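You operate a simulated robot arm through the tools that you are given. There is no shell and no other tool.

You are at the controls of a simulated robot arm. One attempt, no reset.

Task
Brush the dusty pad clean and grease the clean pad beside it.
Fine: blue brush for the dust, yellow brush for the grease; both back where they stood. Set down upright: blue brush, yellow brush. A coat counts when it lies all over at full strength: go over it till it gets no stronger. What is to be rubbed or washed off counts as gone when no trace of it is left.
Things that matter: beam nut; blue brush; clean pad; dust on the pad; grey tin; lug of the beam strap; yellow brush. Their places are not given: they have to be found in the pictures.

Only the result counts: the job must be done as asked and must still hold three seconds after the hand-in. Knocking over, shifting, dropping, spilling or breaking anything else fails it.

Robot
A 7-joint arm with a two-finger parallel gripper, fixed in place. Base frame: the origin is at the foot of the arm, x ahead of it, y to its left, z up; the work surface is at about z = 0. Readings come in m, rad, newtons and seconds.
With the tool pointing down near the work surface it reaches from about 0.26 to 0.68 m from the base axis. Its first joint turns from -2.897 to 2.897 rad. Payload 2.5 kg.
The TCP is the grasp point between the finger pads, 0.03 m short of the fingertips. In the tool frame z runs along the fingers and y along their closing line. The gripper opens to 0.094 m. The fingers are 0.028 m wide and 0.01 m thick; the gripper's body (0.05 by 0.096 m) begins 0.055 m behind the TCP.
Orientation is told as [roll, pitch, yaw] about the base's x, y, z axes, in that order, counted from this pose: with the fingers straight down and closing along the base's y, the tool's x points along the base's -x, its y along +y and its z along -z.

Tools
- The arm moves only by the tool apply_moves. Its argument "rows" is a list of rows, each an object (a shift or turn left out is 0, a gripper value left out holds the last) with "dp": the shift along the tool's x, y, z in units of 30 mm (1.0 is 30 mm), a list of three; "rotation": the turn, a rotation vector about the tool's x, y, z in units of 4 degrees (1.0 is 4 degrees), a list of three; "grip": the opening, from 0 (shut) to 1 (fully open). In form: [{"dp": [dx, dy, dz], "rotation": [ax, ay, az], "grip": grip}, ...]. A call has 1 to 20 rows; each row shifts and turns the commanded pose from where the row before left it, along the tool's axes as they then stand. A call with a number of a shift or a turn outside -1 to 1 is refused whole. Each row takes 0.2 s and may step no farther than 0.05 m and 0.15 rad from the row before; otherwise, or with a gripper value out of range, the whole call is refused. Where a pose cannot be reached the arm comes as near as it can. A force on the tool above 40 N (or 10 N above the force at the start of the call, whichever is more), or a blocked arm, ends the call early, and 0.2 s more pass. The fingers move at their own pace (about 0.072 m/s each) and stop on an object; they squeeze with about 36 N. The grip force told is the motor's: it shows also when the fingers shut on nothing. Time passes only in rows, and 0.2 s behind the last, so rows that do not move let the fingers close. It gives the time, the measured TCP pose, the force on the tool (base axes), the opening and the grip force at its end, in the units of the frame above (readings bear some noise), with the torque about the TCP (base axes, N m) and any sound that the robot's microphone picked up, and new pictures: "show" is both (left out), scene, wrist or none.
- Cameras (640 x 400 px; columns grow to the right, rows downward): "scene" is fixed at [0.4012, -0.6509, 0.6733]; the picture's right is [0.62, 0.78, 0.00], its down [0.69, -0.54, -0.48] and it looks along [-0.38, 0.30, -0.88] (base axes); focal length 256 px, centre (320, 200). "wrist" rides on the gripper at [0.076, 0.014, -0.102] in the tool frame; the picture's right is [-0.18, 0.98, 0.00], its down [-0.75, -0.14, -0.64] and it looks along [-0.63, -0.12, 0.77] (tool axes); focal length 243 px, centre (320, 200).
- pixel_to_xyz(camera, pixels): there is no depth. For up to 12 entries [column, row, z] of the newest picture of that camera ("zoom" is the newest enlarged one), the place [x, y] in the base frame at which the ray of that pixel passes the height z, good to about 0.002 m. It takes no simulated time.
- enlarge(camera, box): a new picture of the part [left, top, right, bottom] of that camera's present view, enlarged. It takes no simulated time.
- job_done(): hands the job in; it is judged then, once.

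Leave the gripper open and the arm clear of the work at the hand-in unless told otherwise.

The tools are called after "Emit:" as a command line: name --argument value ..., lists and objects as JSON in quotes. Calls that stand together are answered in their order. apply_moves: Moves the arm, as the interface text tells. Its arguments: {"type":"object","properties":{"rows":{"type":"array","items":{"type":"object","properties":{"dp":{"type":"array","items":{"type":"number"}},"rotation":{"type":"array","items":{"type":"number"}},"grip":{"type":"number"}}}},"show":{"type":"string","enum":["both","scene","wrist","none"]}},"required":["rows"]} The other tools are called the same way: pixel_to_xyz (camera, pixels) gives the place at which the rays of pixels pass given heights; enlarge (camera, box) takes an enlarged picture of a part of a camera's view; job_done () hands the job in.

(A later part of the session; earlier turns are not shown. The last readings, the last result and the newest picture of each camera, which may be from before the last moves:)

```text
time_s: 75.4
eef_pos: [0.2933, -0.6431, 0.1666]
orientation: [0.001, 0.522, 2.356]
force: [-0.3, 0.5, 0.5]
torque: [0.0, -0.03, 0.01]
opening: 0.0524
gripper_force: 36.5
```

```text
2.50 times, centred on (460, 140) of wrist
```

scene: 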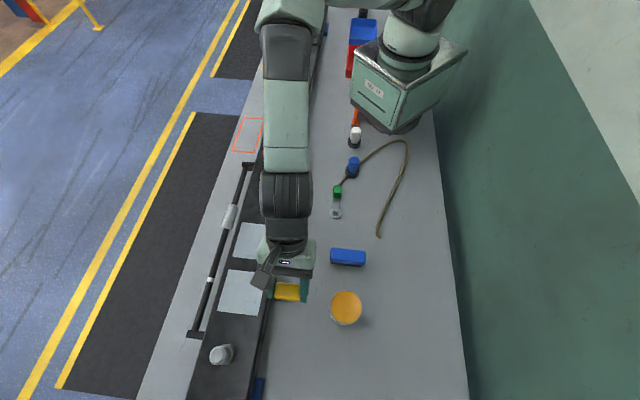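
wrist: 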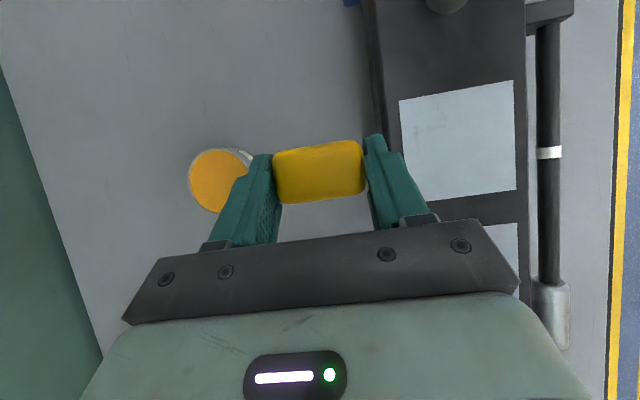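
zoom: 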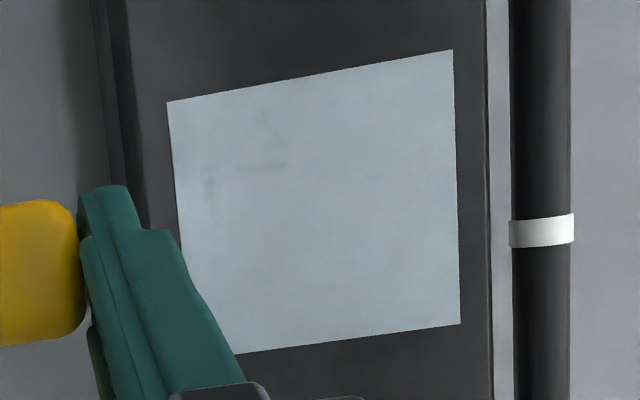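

The pad's centre is confirmed at about (0.2185, -0.730). I'll go to the starting corner (inner edge, near side), descend to just above the surface, and look.

Emit:
apply_moves --rows '[{"dp": [-0.366, 0.761, -0.211]}, {"dp": [-0.366, 0.761, -0.211]}, {"dp": [-0.365, 0.761, -0.211]}, {"dp": [-0.375, 0, 0.65]}, {"dp": [-0.375, 0, 0.649]}, {}]'

```text
time_s: 76.8
eef_pos: [0.2158, -0.6639, 0.1191]
orientation: [0.0, 0.523, 2.356]
force: [0.4, 0.7, -0.5]
torque: [0.0, -0.01, 0.0]
opening: 0.0523
gripper_force: 35.6
```

scene: 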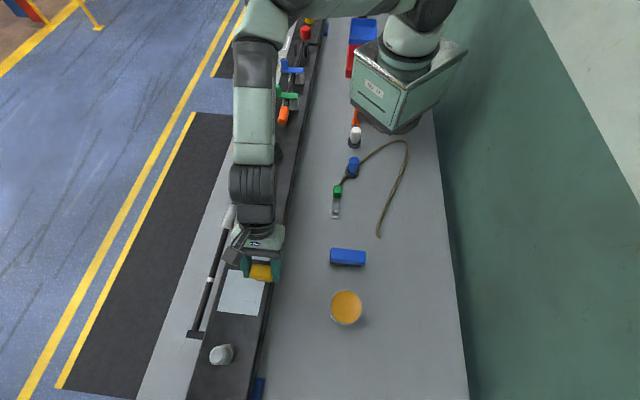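
wrist: 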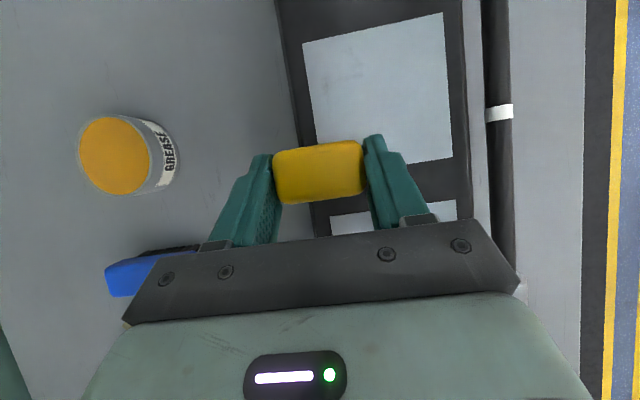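

Positioned over the inner near corner. Lowering in small steps to contact.

Emit:
apply_moves --rows '[{"dp": [-0.067, 0, 0.115]}, {"dp": [-0.033, 0, 0.058]}, {}]' --show "none"

```text
time_s: 77.6
eef_pos: [0.2181, -0.6667, 0.1184]
orientation: [0.003, 0.529, 2.355]
force: [-4.4, 5.7, 29.7]
torque: [0.22, 0.09, -0.01]
opening: 0.0527
gripper_force: 36.1
```

That was a bit firm, 30 N. Easing up 1.5 mm.

Emit:
apply_moves --rows '[{"dp": [0.025, 0, -0.043]}, {}]' --show "none"

```text
time_s: 78.2
eef_pos: [0.2169, -0.6675, 0.1182]
orientation: [0.002, 0.527, 2.357]
force: [0.8, -6.6, 20.8]
torque: [-0.42, -0.18, -0.03]
opening: 0.0524
gripper_force: 35.9
```

Emit:
apply_moves --rows '[{"dp": [0.012, 0, -0.02]}, {}]' --show "none"

```text
time_s: 78.8
eef_pos: [0.2186, -0.6658, 0.1179]
orientation: [0.0, 0.522, 2.356]
force: [0.1, -5.1, 19.4]
torque: [-0.34, -0.15, -0.03]
opening: 0.0524
gripper_force: 35.8
```

About 19 N, which is acceptable. The first stroke runs along the inner edge across the pad, tool +y by 0.09 m.

Emit:
apply_moves --rows '[{"dp": [0, 0.5, 0]}, {"dp": [0, 0.5, 0]}, {"dp": [0, 0.5, 0]}, {"dp": [0, 0.5, 0]}, {"dp": [0, 0.5, 0]}, {"dp": [0, 0.5, 0]}, {}]'

```text
time_s: 80.4
eef_pos: [0.198, -0.6883, 0.1181]
orientation: [0.0, 0.527, 2.355]
force: [3.9, 3.4, 23.0]
torque: [-0.2, -0.2, 0.05]
opening: 0.0504
gripper_force: 35.3
out of reach, approached as far as the arm can: row 3, 4, 5, 6
```

scene: 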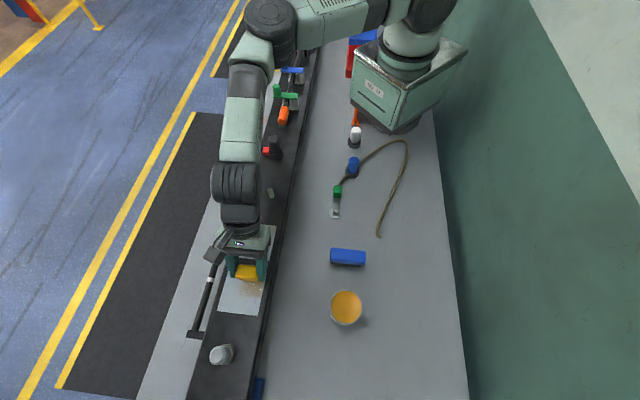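
wrist: 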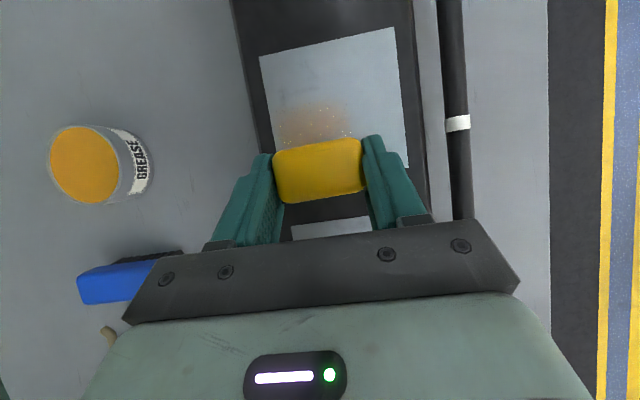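

The arm reports the pose out of reach from row 3 on, and there is a tan film on the pad ahead of the brush. I'll look closely.

Emit:
enlarge --camera "wrist" --box '[230, 20, 430, 220]'

Emit:
enlarge --camera "scene" --box '[200, 230, 290, 320]'

```text
2.00 times, centred on (330, 120) of wrist
```

zoom: 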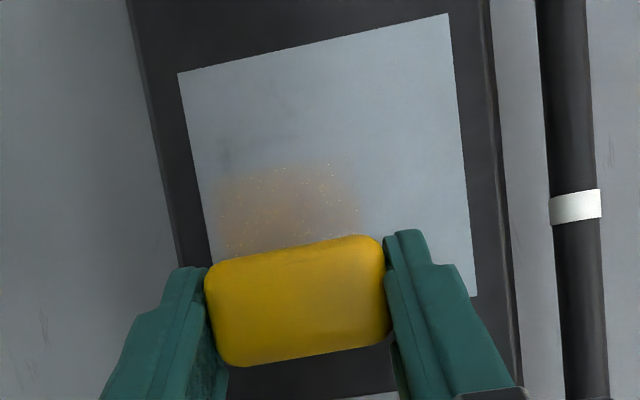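

```text
4.44 times, centred on (245, 275) of scene
```

zoom: 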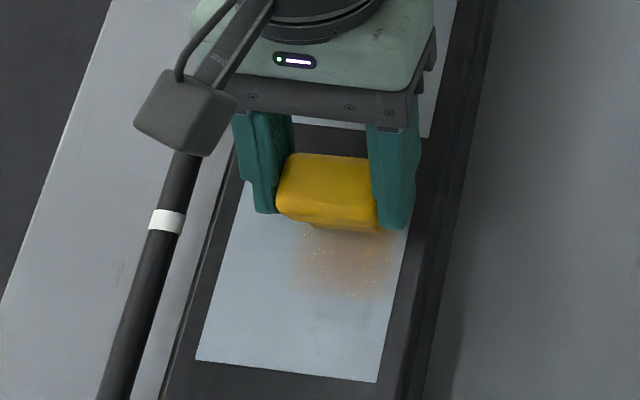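

The tan film is the grease going on, and it reaches a bit beyond the bristles. The arm stopped after 30 mm because of a joint limit at this yaw. I'll lift off first and see where the arm goes.

Emit:
apply_moves --rows '[{"dp": [0.25, 0, -0.433]}, {"dp": [0.25, 0, -0.433]}, {}]'

```text
time_s: 81.2
eef_pos: [0.1971, -0.6872, 0.1453]
orientation: [0.0, 0.523, 2.355]
force: [0.2, -1.4, 0.0]
torque: [-0.01, 0.02, -0.03]
opening: 0.0501
gripper_force: 36.3
```

scene: 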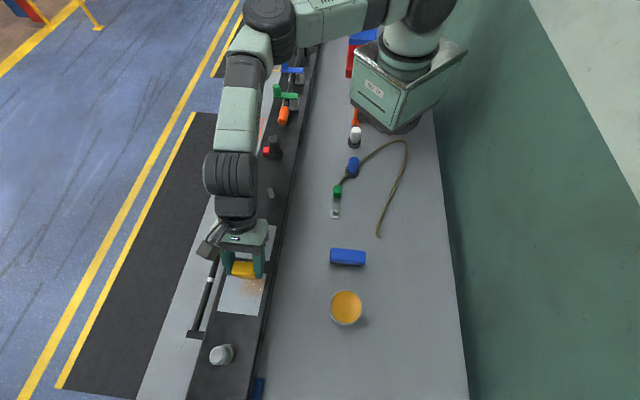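
wrist: 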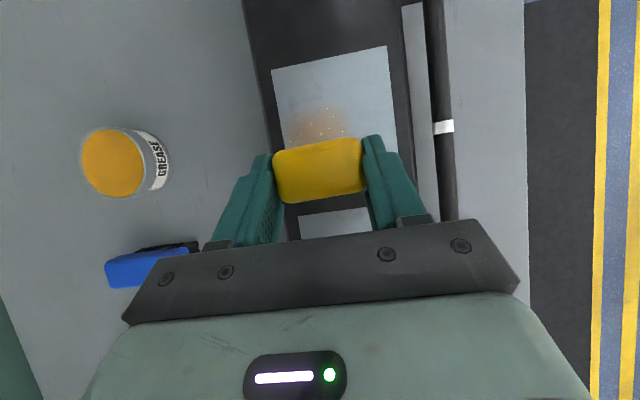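

The commanded pose was evidently kept at the reached spot. I'll turn the hand about the vertical by 28°, to yaw ≈ 107°, so that it points radially outward and frees up reach.

Emit:
apply_moves --rows '[{"rotation": [-0.4375, 0, 0.758]}, {"rotation": [-0.4375, 0, 0.758]}, {"rotation": [-0.4375, 0, 0.758]}, {"rotation": [-0.4375, 0, 0.758]}, {"rotation": [-0.4375, 0, 0.758]}, {"rotation": [-0.4375, 0, 0.758]}, {"rotation": [-0.4375, 0, 0.758]}, {"rotation": [-0.4375, 0, 0.758]}, {}]'

```text
time_s: 83.2
eef_pos: [0.1979, -0.6889, 0.1481]
orientation: [0.001, 0.524, 1.866]
force: [-0.1, -0.5, -1.1]
torque: [0.05, -0.03, 0.02]
opening: 0.0502
gripper_force: 36.0
```

scene: 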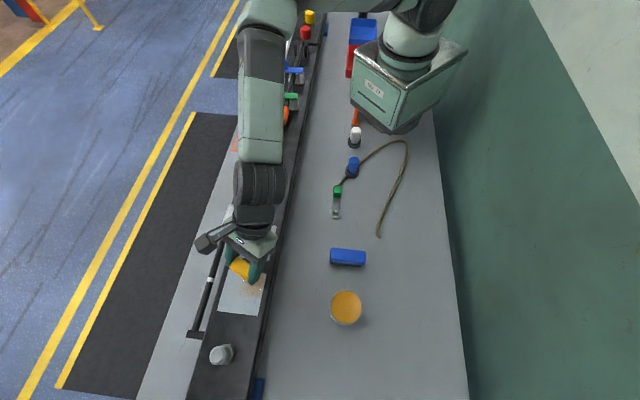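
wrist: 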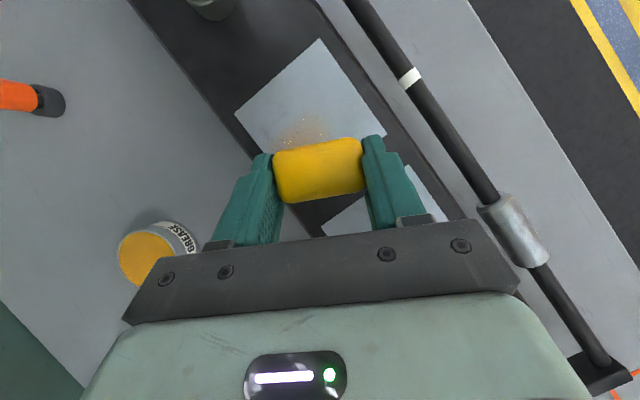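

Yaw is 107°. Now I'll test the reach at height, over the outermost part of the pad.

Emit:
apply_moves --rows '[{"dp": [0.596, 0.112, 0.344]}, {"dp": [0.596, 0.112, 0.344]}, {"dp": [0.596, 0.112, 0.344]}, {"dp": [0.596, 0.112, 0.344]}, {}]'

```text
time_s: 84.4
eef_pos: [0.2076, -0.7706, 0.1484]
orientation: [0.0, 0.523, 1.867]
force: [-0.5, -0.9, 0.3]
torque: [-0.02, 0.01, -0.01]
opening: 0.05
gripper_force: 36.4
```

scene: 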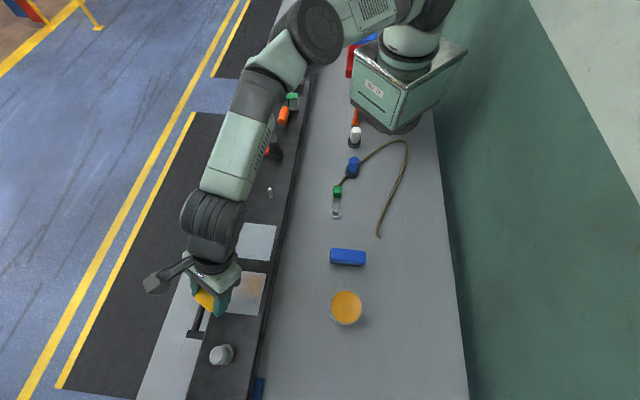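
wrist: 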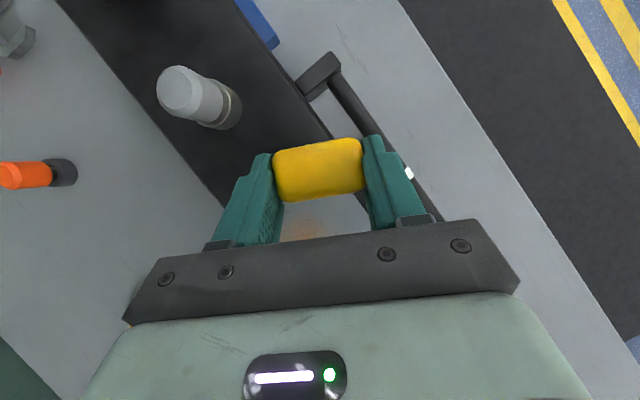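

The far corner is reachable. I'll check where the rod beside the beam lies, so the outer finger stays clear of it.

Emit:
pixel_to_xyz --camera "wrist" --pixels '[[345, 90, 0.03], [345, 90, 0.07], [345, 90, 0.1], [409, 173, 0.03], [409, 173, 0.07], [409, 173, 0.1], [333, 140, 0.067], [225, 207, 0.067]]'

Emit:
pixel_to_xyz --camera "scene" --pixels '[[209, 280, 0.03], [209, 280, 0.07], [209, 280, 0.1], [200, 318, 0.03], [200, 318, 0.07], [200, 318, 0.1]]'

Emit:
enlarge --camera "wrist" --box '[220, 40, 460, 250]'

Emit:
enlarge --camera "scene" --box '[150, 230, 290, 370]'

```text
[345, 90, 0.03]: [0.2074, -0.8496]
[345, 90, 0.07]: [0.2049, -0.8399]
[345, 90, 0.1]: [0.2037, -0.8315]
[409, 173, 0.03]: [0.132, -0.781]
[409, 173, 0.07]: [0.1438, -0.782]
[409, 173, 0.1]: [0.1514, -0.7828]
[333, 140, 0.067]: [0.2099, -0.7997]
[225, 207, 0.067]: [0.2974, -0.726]
```

```text
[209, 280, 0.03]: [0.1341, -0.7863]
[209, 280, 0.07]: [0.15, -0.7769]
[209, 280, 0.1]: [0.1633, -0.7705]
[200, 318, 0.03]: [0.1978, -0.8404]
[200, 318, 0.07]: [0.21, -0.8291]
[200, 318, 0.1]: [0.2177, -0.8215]
```

```text
1.90 times, centred on (340, 145) of wrist
```

zoom: 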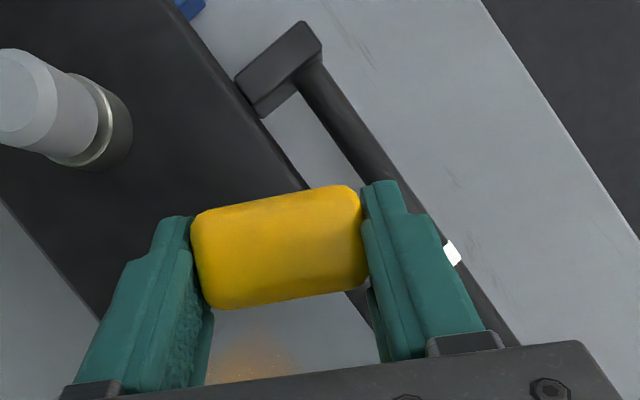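

```text
2.86 times, centred on (220, 300) of scene
```

zoom: 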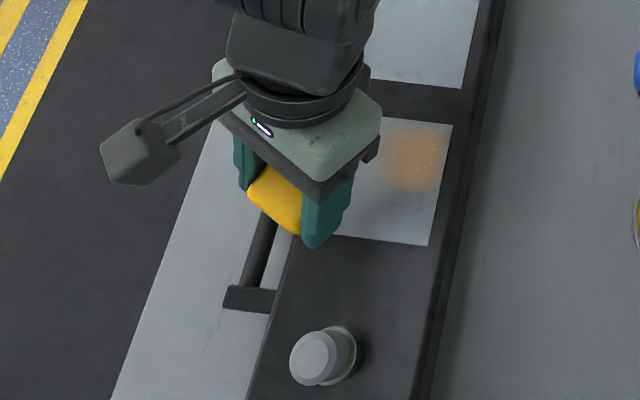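

The rod is low, z ≈ 0.03, and well clear. I'll lower here to just above the pad, then on to contact.

Emit:
apply_moves --rows '[{"dp": [-0.209, 0, 0.361]}, {"dp": [-0.208, 0, 0.361]}, {"dp": [-0.033, 0, 0.058]}, {}]' --show "none"

```text
time_s: 85.4
eef_pos: [0.2083, -0.7705, 0.1226]
orientation: [0.001, 0.524, 1.868]
force: [0.3, 0.8, -0.1]
torque: [0.0, 0.01, 0.01]
opening: 0.0496
gripper_force: 36.2
```

Emit:
apply_moves --rows '[{"dp": [-0.033, 0, 0.058]}, {}]' --show "none"

Emit:
apply_moves --rows '[{"dp": [-0.017, 0, 0.029]}, {}]' --show "none"

```text
time_s: 86.0
eef_pos: [0.2084, -0.7709, 0.1205]
orientation: [0.0, 0.523, 1.869]
force: [-0.7, 0.2, -0.4]
torque: [0.03, -0.01, 0.02]
opening: 0.0496
gripper_force: 36.2
```

```text
time_s: 86.6
eef_pos: [0.2083, -0.7698, 0.1179]
orientation: [-0.002, 0.527, 1.867]
force: [0.3, 0.4, 3.2]
torque: [-0.07, -0.03, 0.05]
opening: 0.0495
gripper_force: 35.5
```

Light contact at 3 N. I'll press 0.7 mm more and stroke across the outer edge of the pad, from the far side to the near side.

Emit:
apply_moves --rows '[{"dp": [-0.012, 0, 0.02]}, {"dp": [-0.192, -0.417, -0.111]}, {"dp": [-0.192, -0.417, -0.111]}, {"dp": [-0.192, -0.417, -0.111]}, {"dp": [-0.192, -0.417, -0.111]}, {"dp": [-0.192, -0.417, -0.111]}, {"dp": [-0.192, -0.417, -0.111]}, {}]'

Emit:
enlarge --camera "scene" --box '[190, 240, 290, 340]'

```text
time_s: 88.4
eef_pos: [0.2685, -0.7108, 0.1181]
orientation: [0.0, 0.528, 1.868]
force: [-3.3, -3.9, 19.4]
torque: [-0.31, 0.1, -0.05]
opening: 0.0494
gripper_force: 35.4
```

scene: 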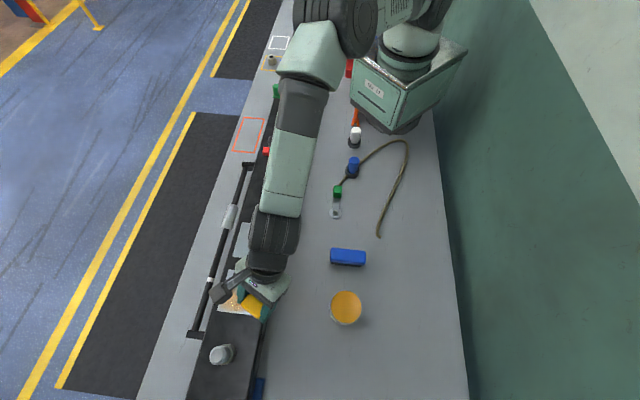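
wrist: 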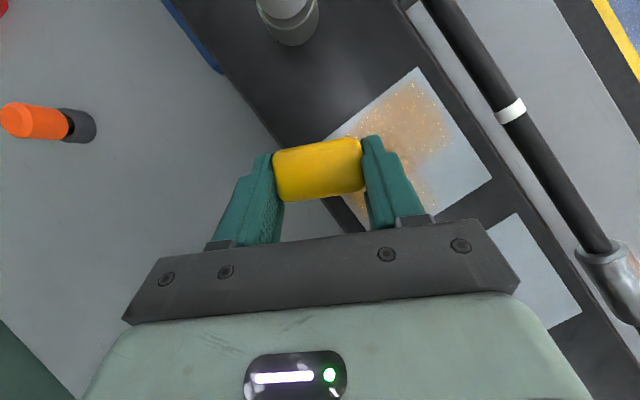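

```text
4.00 times, centred on (240, 290) of scene
```

zoom: 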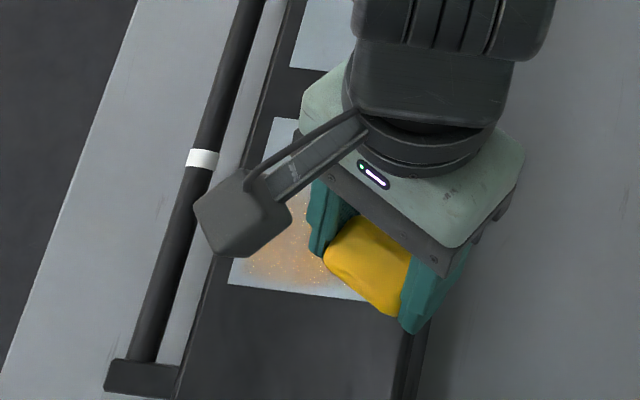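

The grease goes on well. Next I'll shift 20 mm inward and stroke back, then another 20 mm and stroke again.

Emit:
apply_moves --rows '[{"dp": [-0.51, 0.313, -0.294]}, {"dp": [0.192, 0.417, 0.111]}, {"dp": [0.192, 0.417, 0.111]}, {"dp": [0.192, 0.417, 0.111]}, {"dp": [0.192, 0.417, 0.111]}, {"dp": [0.192, 0.417, 0.111]}, {"dp": [0.192, 0.417, 0.111]}, {}]' --show "wrist"

```text
time_s: 90.2
eef_pos: [0.1946, -0.756, 0.1186]
orientation: [0.0, 0.523, 1.867]
force: [2.3, 2.3, 12.7]
torque: [-0.15, -0.29, 0.06]
opening: 0.0494
gripper_force: 35.6
```

wrist: 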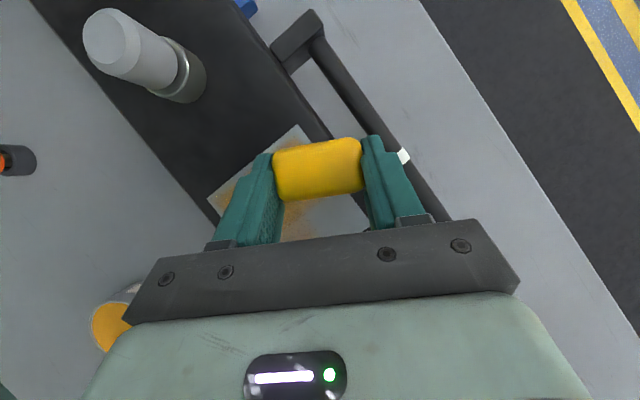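

Emit:
apply_moves --rows '[{"dp": [-0.51, 0.313, -0.294]}, {"dp": [-0.192, -0.417, -0.111]}, {"dp": [-0.192, -0.417, -0.111]}, {"dp": [-0.192, -0.417, -0.111]}, {"dp": [-0.192, -0.417, -0.111]}, {"dp": [-0.192, -0.417, -0.111]}, {"dp": [-0.192, -0.417, -0.111]}, {}]' --show "wrist"

```text
time_s: 92.0
eef_pos: [0.2393, -0.6826, 0.1188]
orientation: [-0.001, 0.529, 1.868]
force: [-2.0, -7.2, 23.6]
torque: [-0.49, 0.08, 0.01]
opening: 0.049
gripper_force: 36.1
```

wrist: 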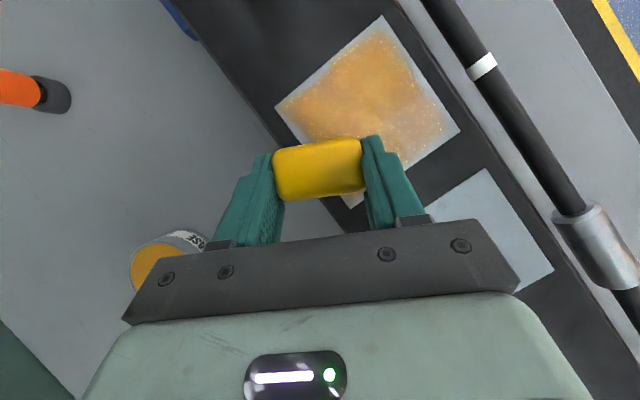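

The coat is building up nicely. Next row, 20 mm further inward, easing the pressure slightly.

Emit:
apply_moves --rows '[{"dp": [-0.505, 0.313, -0.304]}, {"dp": [0.192, 0.417, 0.111]}, {"dp": [0.192, 0.417, 0.111]}, {"dp": [0.192, 0.417, 0.111]}, {"dp": [0.192, 0.417, 0.111]}, {"dp": [0.19, 0.417, 0.114]}, {"dp": [0.19, 0.417, 0.114]}, {}]' --show "both"

Emit:
enlarge --camera "scene" --box '[190, 240, 290, 340]'

```text
time_s: 93.8
eef_pos: [0.1645, -0.7274, 0.1184]
orientation: [0.002, 0.525, 1.868]
force: [2.3, 6.0, 24.8]
torque: [0.0, -0.24, 0.06]
opening: 0.049
gripper_force: 36.3
```

scene: 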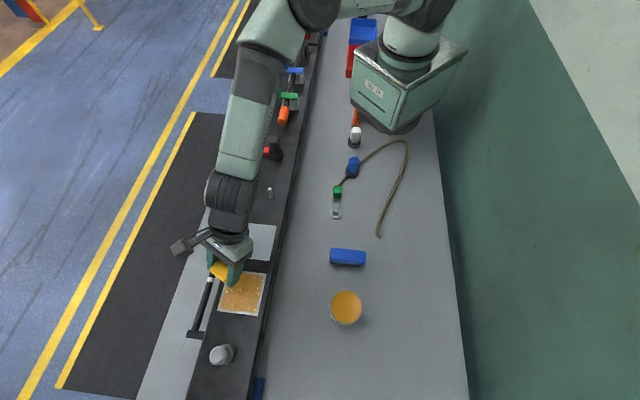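
wrist: 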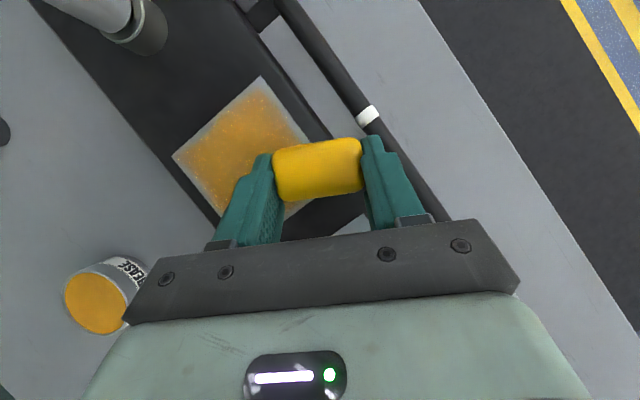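

```text
4.00 times, centred on (240, 290) of scene
```

zoom: 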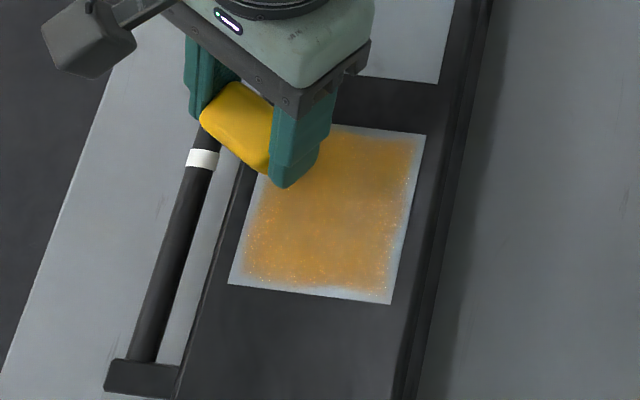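

The middle is well coated; the borders are still thin. I'll ease the pressure a little and run round the edges: the inner edge back to the near side, then along the near edge outward.

Emit:
apply_moves --rows '[{"dp": [-0.037, 0.329, -0.04]}, {"dp": [-0.1936, -0.4203, -0.1118]}, {"dp": [-0.1936, -0.4203, -0.1118]}, {"dp": [-0.1936, -0.4203, -0.1118]}, {"dp": [-0.1936, -0.4203, -0.1118]}, {"dp": [-0.1936, -0.4203, -0.1118]}, {"dp": [-0.1936, -0.4203, -0.1118]}, {"dp": [-0.1936, -0.4203, -0.1118]}, {}]' --show "wrist"

```text
time_s: 95.8
eef_pos: [0.2279, -0.6569, 0.1178]
orientation: [-0.002, 0.522, 1.868]
force: [-0.6, -0.7, 3.7]
torque: [-0.16, 0.02, -0.04]
opening: 0.0492
gripper_force: 35.7
```

wrist: 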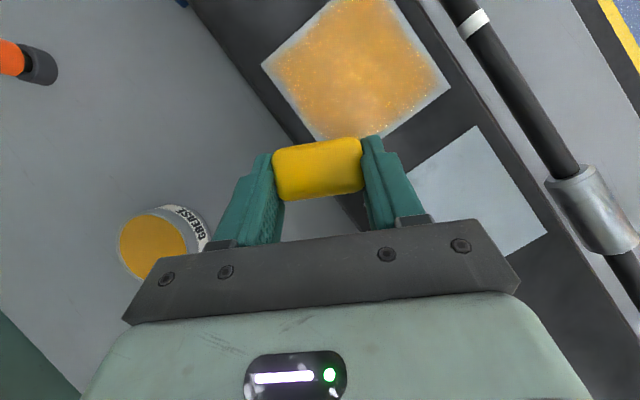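

Position confirmed (p ≈ -0.037, q ≈ -0.05). The pressure is now light, so I'll press slightly more and run outward along the near edge.

Emit:
apply_moves --rows '[{"dp": [0.046, 0.118, 0.045]}, {"dp": [0.331, -0.2035, 0.191]}, {"dp": [0.331, -0.2035, 0.191]}, {"dp": [0.331, -0.2035, 0.191]}, {"dp": [0.331, -0.2035, 0.191]}, {"dp": [0.331, -0.2035, 0.191]}, {"dp": [0.331, -0.2035, 0.191]}, {}]' --show "wrist"

```text
time_s: 97.6
eef_pos: [0.2785, -0.7169, 0.1187]
orientation: [-0.001, 0.525, 1.867]
force: [-2.0, -0.6, 7.0]
torque: [-0.11, 0.05, -0.04]
opening: 0.0491
gripper_force: 36.0
```

wrist: 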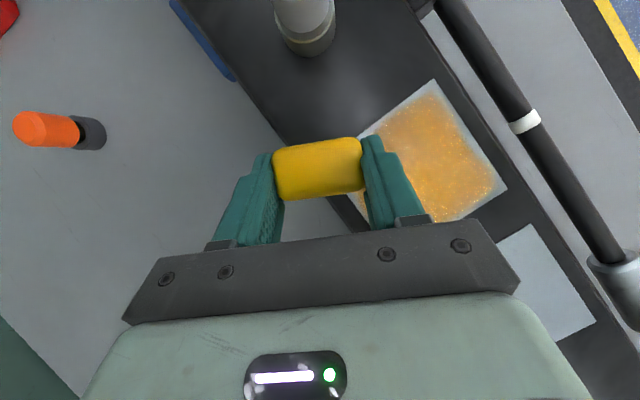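

Now along the outer edge to the far side.

Emit:
apply_moves --rows '[{"dp": [0.1859, 0.4034, 0.1073]}, {"dp": [0.1859, 0.4034, 0.1073]}, {"dp": [0.1859, 0.4034, 0.1073]}, {"dp": [0.1859, 0.4034, 0.1073]}, {"dp": [0.1859, 0.4034, 0.1073]}, {"dp": [0.1859, 0.4034, 0.1073]}, {"dp": [0.1859, 0.4034, 0.1073]}, {}]' --show "both"

Emit:
enlarge --camera "scene" --box '[190, 240, 290, 340]'

```text
time_s: 99.4
eef_pos: [0.2101, -0.7865, 0.1176]
orientation: [0.0, 0.524, 1.867]
force: [2.9, 2.0, 18.9]
torque: [-0.07, -0.26, 0.07]
opening: 0.0491
gripper_force: 36.3
```

scene: 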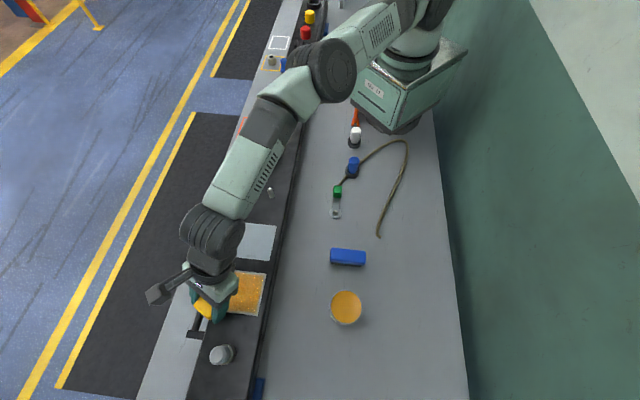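
wrist: 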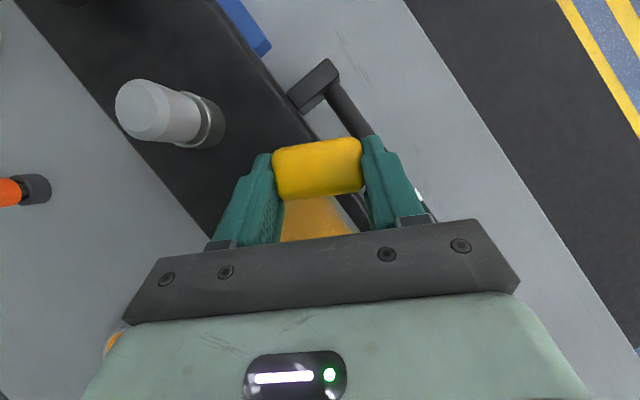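

```text
4.00 times, centred on (240, 290) of scene
```

zoom: 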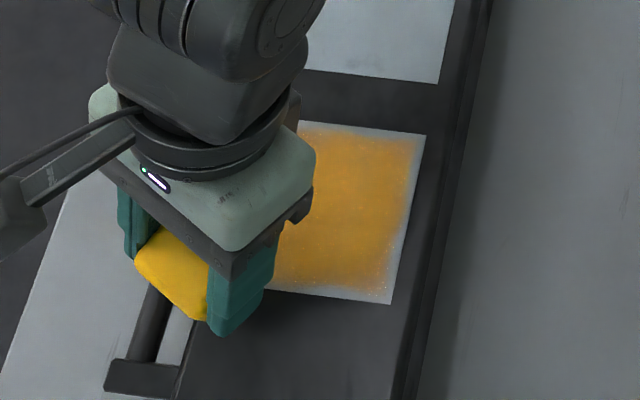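

The border is still thin. I'll continue along the far edge back inward, then inspect.

Emit:
apply_moves --rows '[{"dp": [-0.331, 0.2035, -0.191]}, {"dp": [-0.331, 0.2035, -0.191]}, {"dp": [-0.331, 0.2035, -0.191]}, {"dp": [-0.331, 0.2035, -0.191]}, {"dp": [-0.331, 0.2035, -0.191]}, {"dp": [-0.331, 0.2035, -0.191]}, {}]' --show "both"

Emit:
enlarge --camera "scene" --box '[190, 240, 290, 340]'

Emit:
enlarge --camera "wrist" --box '[140, 50, 400, 240]'

```text
time_s: 101.0
eef_pos: [0.1563, -0.7282, 0.1175]
orientation: [0.0, 0.524, 1.868]
force: [2.1, -2.8, 10.8]
torque: [-0.26, -0.12, 0.02]
opening: 0.0491
gripper_force: 35.6
```

scene: 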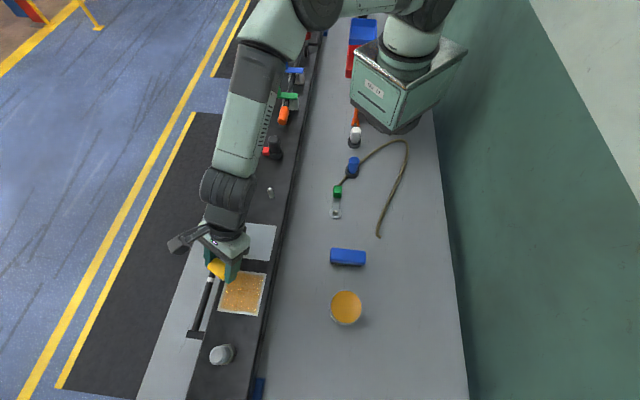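
wrist: 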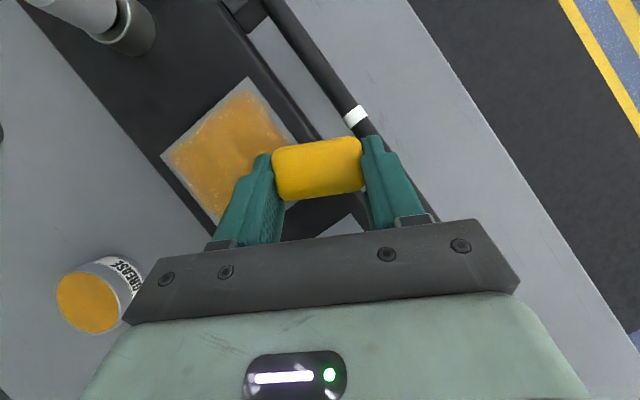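

```text
4.00 times, centred on (240, 290) of scene
```

zoom: 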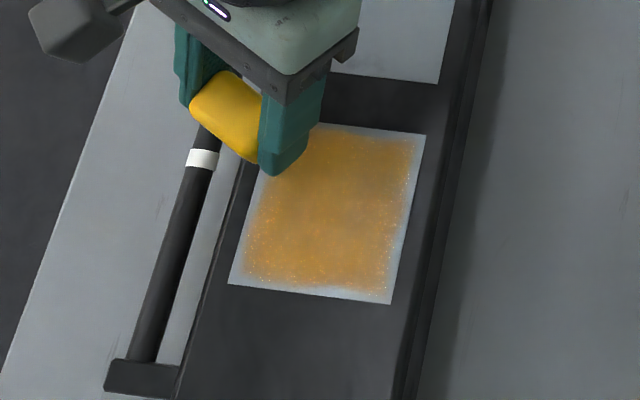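

```text
2.11 times, centred on (270, 145) of wrist
```

zoom: 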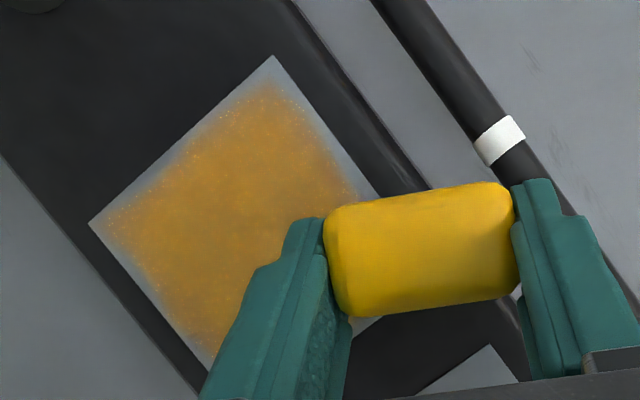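

The coat is on, with an even thin margin all round. I'll make another full set of rows over the pad to see whether it gets stronger.

Emit:
apply_moves --rows '[{"dp": [-0.1859, -0.4034, -0.1073]}, {"dp": [-0.1859, -0.4034, -0.1073]}, {"dp": [-0.1859, -0.4034, -0.1073]}, {"dp": [-0.1859, -0.4034, -0.1073]}, {"dp": [-0.1859, -0.4034, -0.1073]}, {"dp": [-0.1859, -0.4034, -0.1073]}, {"dp": [-0.1859, -0.4034, -0.1073]}, {"dp": [0.4586, -0.2817, 0.2647]}, {"dp": [0.1859, 0.4034, 0.1073]}, {"dp": [0.1859, 0.4034, 0.1073]}, {"dp": [0.1859, 0.4034, 0.1073]}, {"dp": [0.1859, 0.4034, 0.1073]}, {"dp": [0.1859, 0.4034, 0.1073]}, {"dp": [0.1859, 0.4034, 0.1073]}, {"dp": [0.1859, 0.4034, 0.1073]}, {}]' --show "wrist"

```text
time_s: 104.4
eef_pos: [0.1696, -0.745, 0.1194]
orientation: [0.002, 0.526, 1.868]
force: [1.9, 5.0, 23.2]
torque: [0.0, -0.28, 0.05]
opening: 0.0488
gripper_force: 35.7
```

wrist: 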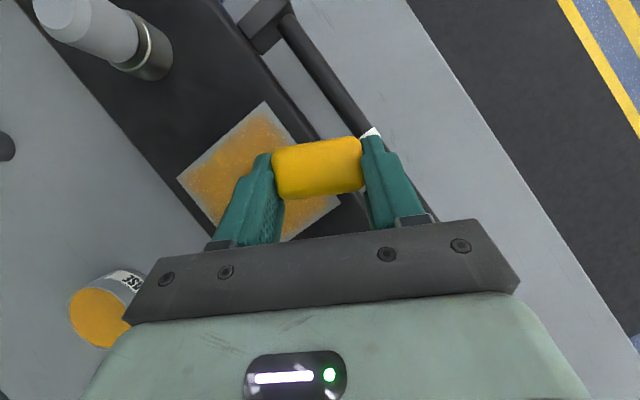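

Emit:
apply_moves --rows '[{"dp": [0.4636, -0.2817, 0.256]}, {"dp": [-0.1859, -0.4034, -0.1073]}, {"dp": [-0.1859, -0.4034, -0.1073]}, {"dp": [-0.1859, -0.4034, -0.1073]}, {"dp": [-0.1859, -0.4034, -0.1073]}, {"dp": [-0.1859, -0.4034, -0.1073]}, {"dp": [-0.1859, -0.4034, -0.1073]}, {"dp": [-0.1859, -0.4034, -0.1073]}, {"dp": [0.4586, -0.2817, 0.2647]}, {"dp": [0.1859, 0.4034, 0.1073]}, {"dp": [0.1859, 0.4034, 0.1073]}, {"dp": [0.1859, 0.4034, 0.1073]}, {"dp": [0.1859, 0.4034, 0.1073]}, {"dp": [0.1859, 0.4034, 0.1073]}, {"dp": [0.1859, 0.4034, 0.1073]}, {"dp": [0.1859, 0.4034, 0.1073]}, {}]' --show "wrist"

```text
time_s: 108.0
eef_pos: [0.1954, -0.7679, 0.1182]
orientation: [0.001, 0.524, 1.867]
force: [4.7, 4.0, 17.6]
torque: [-0.04, -0.29, 0.07]
opening: 0.0492
gripper_force: 35.9
```

wrist: 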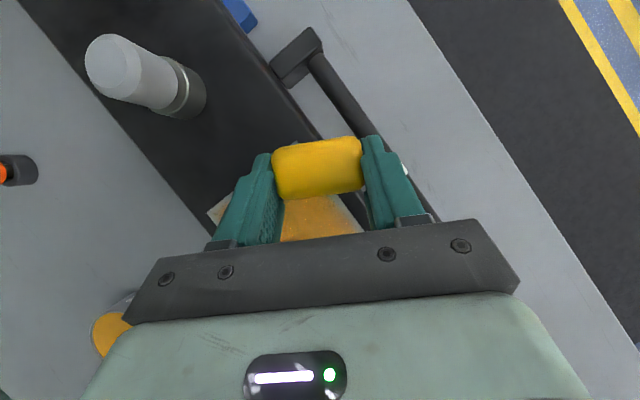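

One more row along the outer edge, then I'll lift and move off to the side for inspection.

Emit:
apply_moves --rows '[{"dp": [0.4586, -0.2817, 0.2647]}, {"dp": [-0.1859, -0.4034, -0.1073]}, {"dp": [-0.1859, -0.4034, -0.1073]}, {"dp": [-0.1859, -0.4034, -0.1073]}, {"dp": [-0.1859, -0.4034, -0.1073]}, {"dp": [-0.1859, -0.4034, -0.1073]}, {"dp": [-0.1859, -0.4034, -0.1073]}, {"dp": [-0.1859, -0.4034, -0.1073]}, {"dp": [0.3, 0, -0.52]}, {"dp": [0.5, 0, -0.866]}, {"dp": [-0.33, -0.72, -0.19]}, {"dp": [-0.33, -0.72, -0.19]}, {"dp": [-0.33, -0.72, -0.19]}, {}]' --show "both"

Emit:
enlarge --camera "scene" --box '[205, 255, 280, 325]'

Emit:
enlarge --camera "wrist" --box '[320, 60, 560, 260]'

```text
time_s: 111.0
eef_pos: [0.3288, -0.6612, 0.1665]
orientation: [0.0, 0.525, 1.866]
force: [0.4, -0.7, -0.4]
torque: [0.0, 0.01, -0.02]
opening: 0.0494
gripper_force: 35.8
```

scene: 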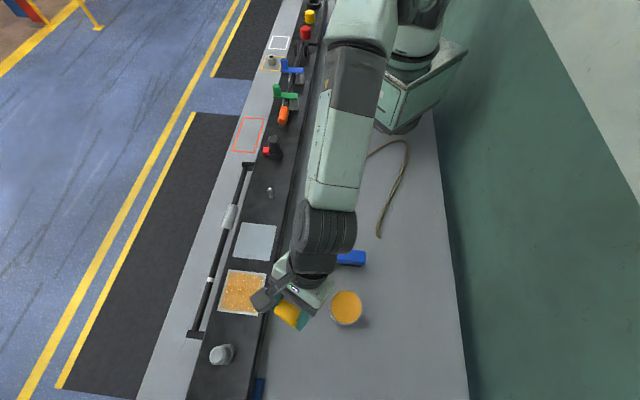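
wrist: 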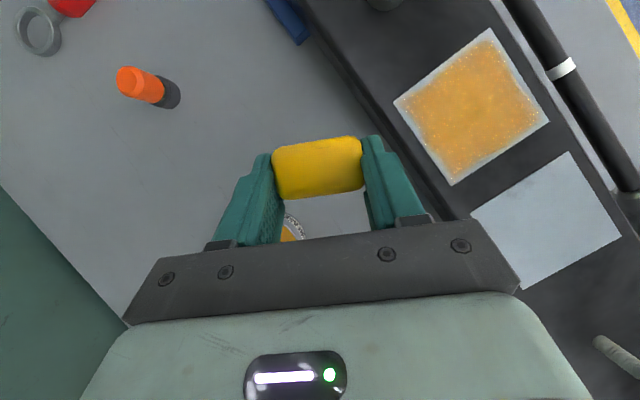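

```text
5.71 times, centred on (242, 290) of scene
```

zoom: 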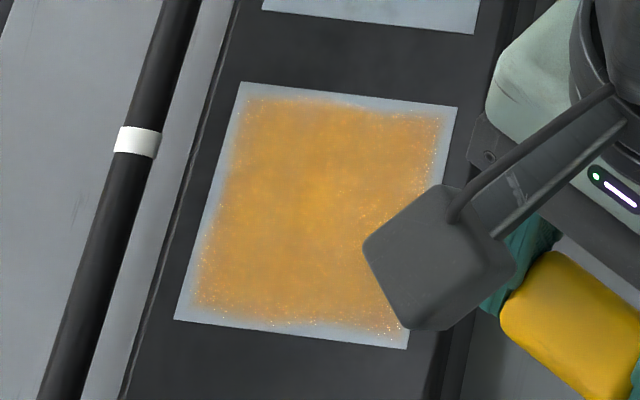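

```text
2.00 times, centred on (440, 160) of wrist
```

zoom: 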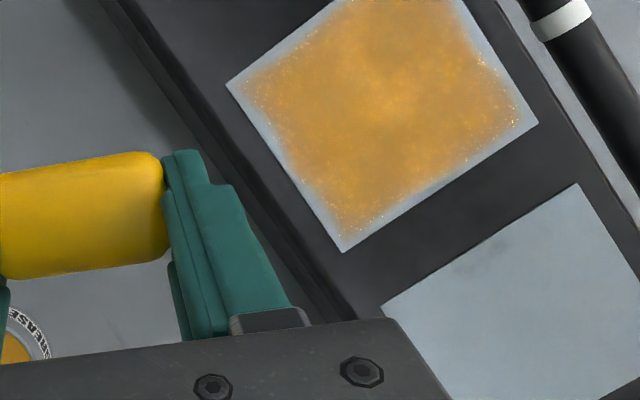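

The coat covers the pad, but specks near the edges show it isn't at full strength everywhere yet. I'll re-dip the brush to be sure it carries grease, and move back over the tin.

Emit:
apply_moves --rows '[{"dp": [-0.613, -0.699, -0.354]}, {"dp": [-0.613, -0.699, -0.354]}, {"dp": [-0.613, -0.699, -0.354]}, {"dp": [-0.612, -0.7, -0.353]}, {}]' --show "both"

Emit:
enlarge --camera "wrist" --box '[230, 100, 410, 240]'

Emit:
enlarge --camera "scene" --box '[205, 255, 280, 325]'

```text
time_s: 112.2
eef_pos: [0.381, -0.5547, 0.1637]
orientation: [0.001, 0.523, 1.867]
force: [-0.2, 0.0, -0.2]
torque: [0.0, 0.02, 0.02]
opening: 0.0492
gripper_force: 36.1
```

scene: 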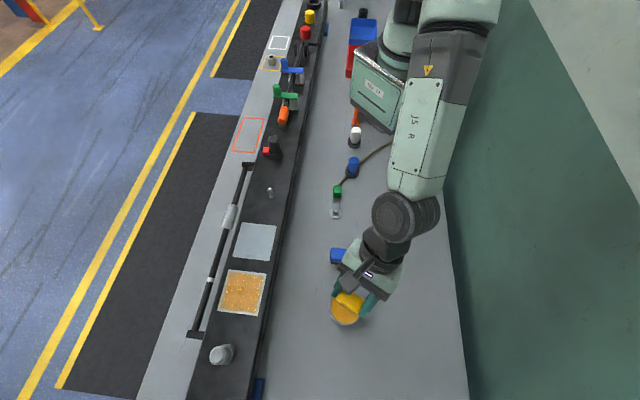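
wrist: 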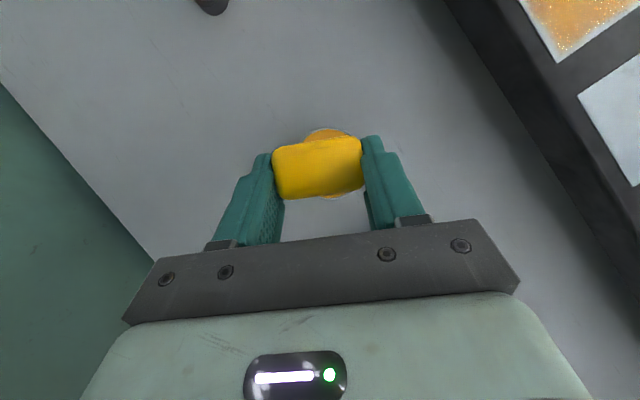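

```text
2.86 times, centred on (320, 170) of wrist
```

zoom: 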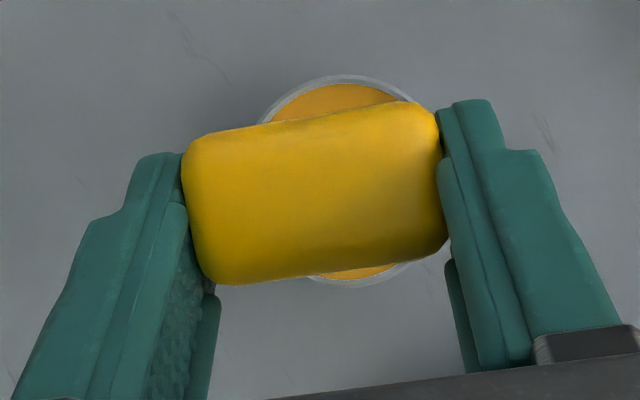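

```text
5.71 times, centred on (242, 290) of scene
```

zoom: 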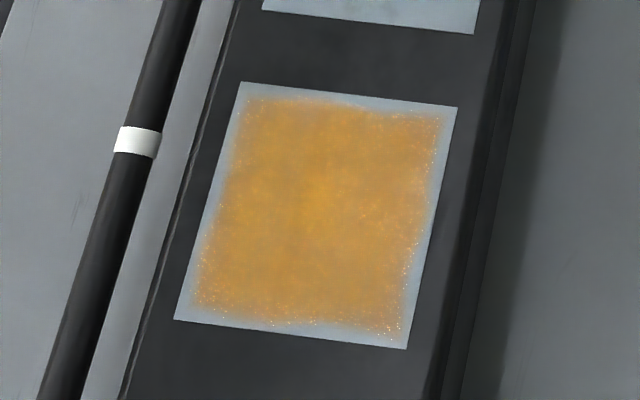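

The brush is centred over the tin. I'll descend to just above the grease, then touch gently.

Emit:
apply_moves --rows '[{"dp": [-0.325, 0, 0.563]}, {"dp": [-0.325, 0, 0.563]}, {"dp": [-0.325, 0, 0.563]}, {"dp": [-0.3, 0, 0.52]}, {}]' --show "none"

```text
time_s: 113.4
eef_pos: [0.3861, -0.5536, 0.088]
orientation: [-0.001, 0.526, 1.866]
force: [0.2, 1.0, 9.4]
torque: [-0.06, 0.0, -0.03]
opening: 0.0493
gripper_force: 36.2
```

The bristles are on the grease with 9 N. I'll dwell briefly, then lift.

Emit:
apply_moves --rows '[{}, {}, {"dp": [0.2, 0, -0.346]}, {"dp": [0.5, 0, -0.866]}, {"dp": [0.5, 0, -0.866]}, {}]' --show "both"

```text
time_s: 114.8
eef_pos: [0.3834, -0.5536, 0.1605]
orientation: [-0.001, 0.525, 1.868]
force: [-0.4, -0.1, -0.7]
torque: [-0.04, -0.04, -0.01]
opening: 0.0491
gripper_force: 35.9
```

scene: 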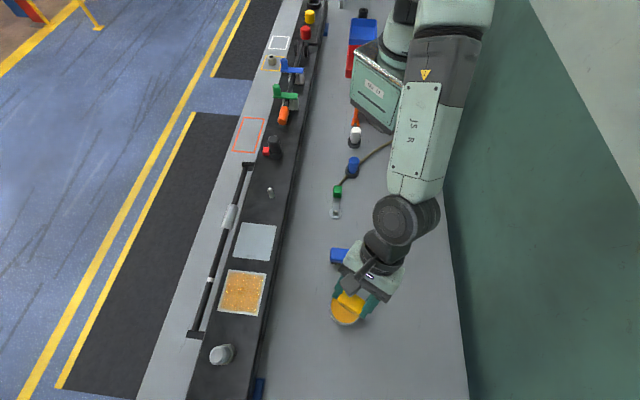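
wrist: 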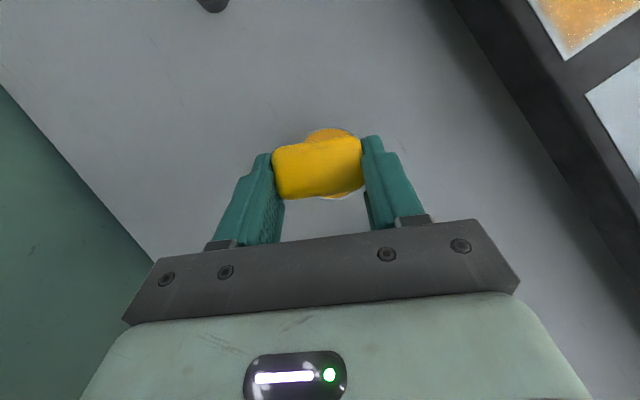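

Now back to the outer near corner of the pad with fresh grease.

Emit:
apply_moves --rows '[{"dp": [0.573, 0.8295, 0.331]}, {"dp": [0.573, 0.8295, 0.331]}, {"dp": [0.573, 0.8295, 0.331]}, {"dp": [0.573, 0.8295, 0.331]}, {"dp": [0.573, 0.8295, 0.331]}, {"dp": [0.573, 0.8295, 0.331]}, {"dp": [-0.34, 0, 0.59]}, {"dp": [-0.31, 0, 0.54]}, {}]' --show "wrist"

```text
time_s: 116.8
eef_pos: [0.2732, -0.7124, 0.1223]
orientation: [0.001, 0.524, 1.868]
force: [0.5, -0.3, -0.2]
torque: [-0.01, 0.02, 0.0]
opening: 0.0489
gripper_force: 35.9
```

wrist: 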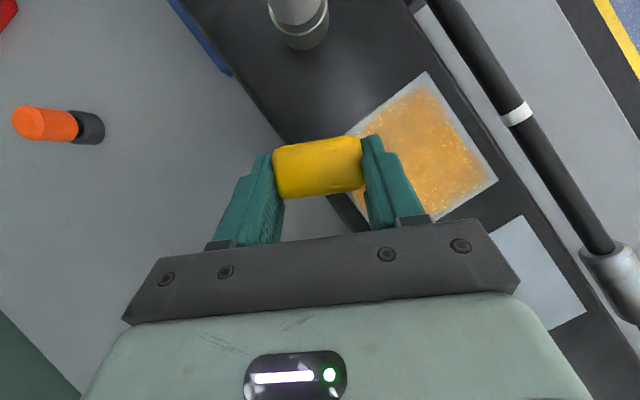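

Emit:
apply_moves --rows '[{"dp": [-0.05, 0, 0.087]}, {}]' --show "none"

Emit:
apply_moves --rows '[{"dp": [-0.017, 0, 0.029]}, {}]' --show "none"

```text
time_s: 117.4
eef_pos: [0.2731, -0.7131, 0.119]
orientation: [-0.001, 0.522, 1.867]
force: [0.0, 0.5, -1.3]
torque: [0.03, -0.02, 0.02]
opening: 0.0489
gripper_force: 36.2
```

```text
time_s: 118.0
eef_pos: [0.2736, -0.7132, 0.1178]
orientation: [-0.001, 0.525, 1.868]
force: [-0.6, 0.9, 5.3]
torque: [-0.07, -0.03, -0.01]
opening: 0.0491
gripper_force: 36.1
```

Contact at 5 N. I'll press half a millimetre more and run rows again, starting along the outer edge.

Emit:
apply_moves --rows '[{"dp": [-0.008, 0, 0.0145]}, {"dp": [0.1859, 0.4034, 0.1073]}, {"dp": [0.1859, 0.4034, 0.1073]}, {"dp": [0.1859, 0.4034, 0.1073]}, {"dp": [0.1859, 0.4034, 0.1073]}, {"dp": [0.1859, 0.4034, 0.1073]}, {"dp": [0.1859, 0.4034, 0.1073]}, {"dp": [0.1859, 0.4034, 0.1073]}, {"dp": [-0.4586, 0.2817, -0.2647]}, {"dp": [-0.1859, -0.4034, -0.1073]}, {"dp": [-0.1859, -0.4034, -0.1073]}, {"dp": [-0.1859, -0.4034, -0.1073]}, {"dp": [-0.1859, -0.4034, -0.1073]}, {"dp": [-0.1859, -0.4034, -0.1073]}, {"dp": [-0.1859, -0.4034, -0.1073]}, {"dp": [-0.1859, -0.4034, -0.1073]}, {}]' --show "wrist"

```text
time_s: 121.6
eef_pos: [0.263, -0.6999, 0.1185]
orientation: [0.0, 0.523, 1.867]
force: [-1.7, -1.9, 11.0]
torque: [-0.27, -0.03, -0.04]
opening: 0.0493
gripper_force: 36.2
```

wrist: 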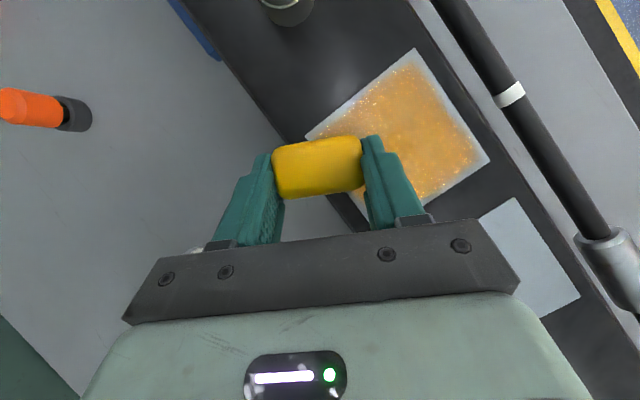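

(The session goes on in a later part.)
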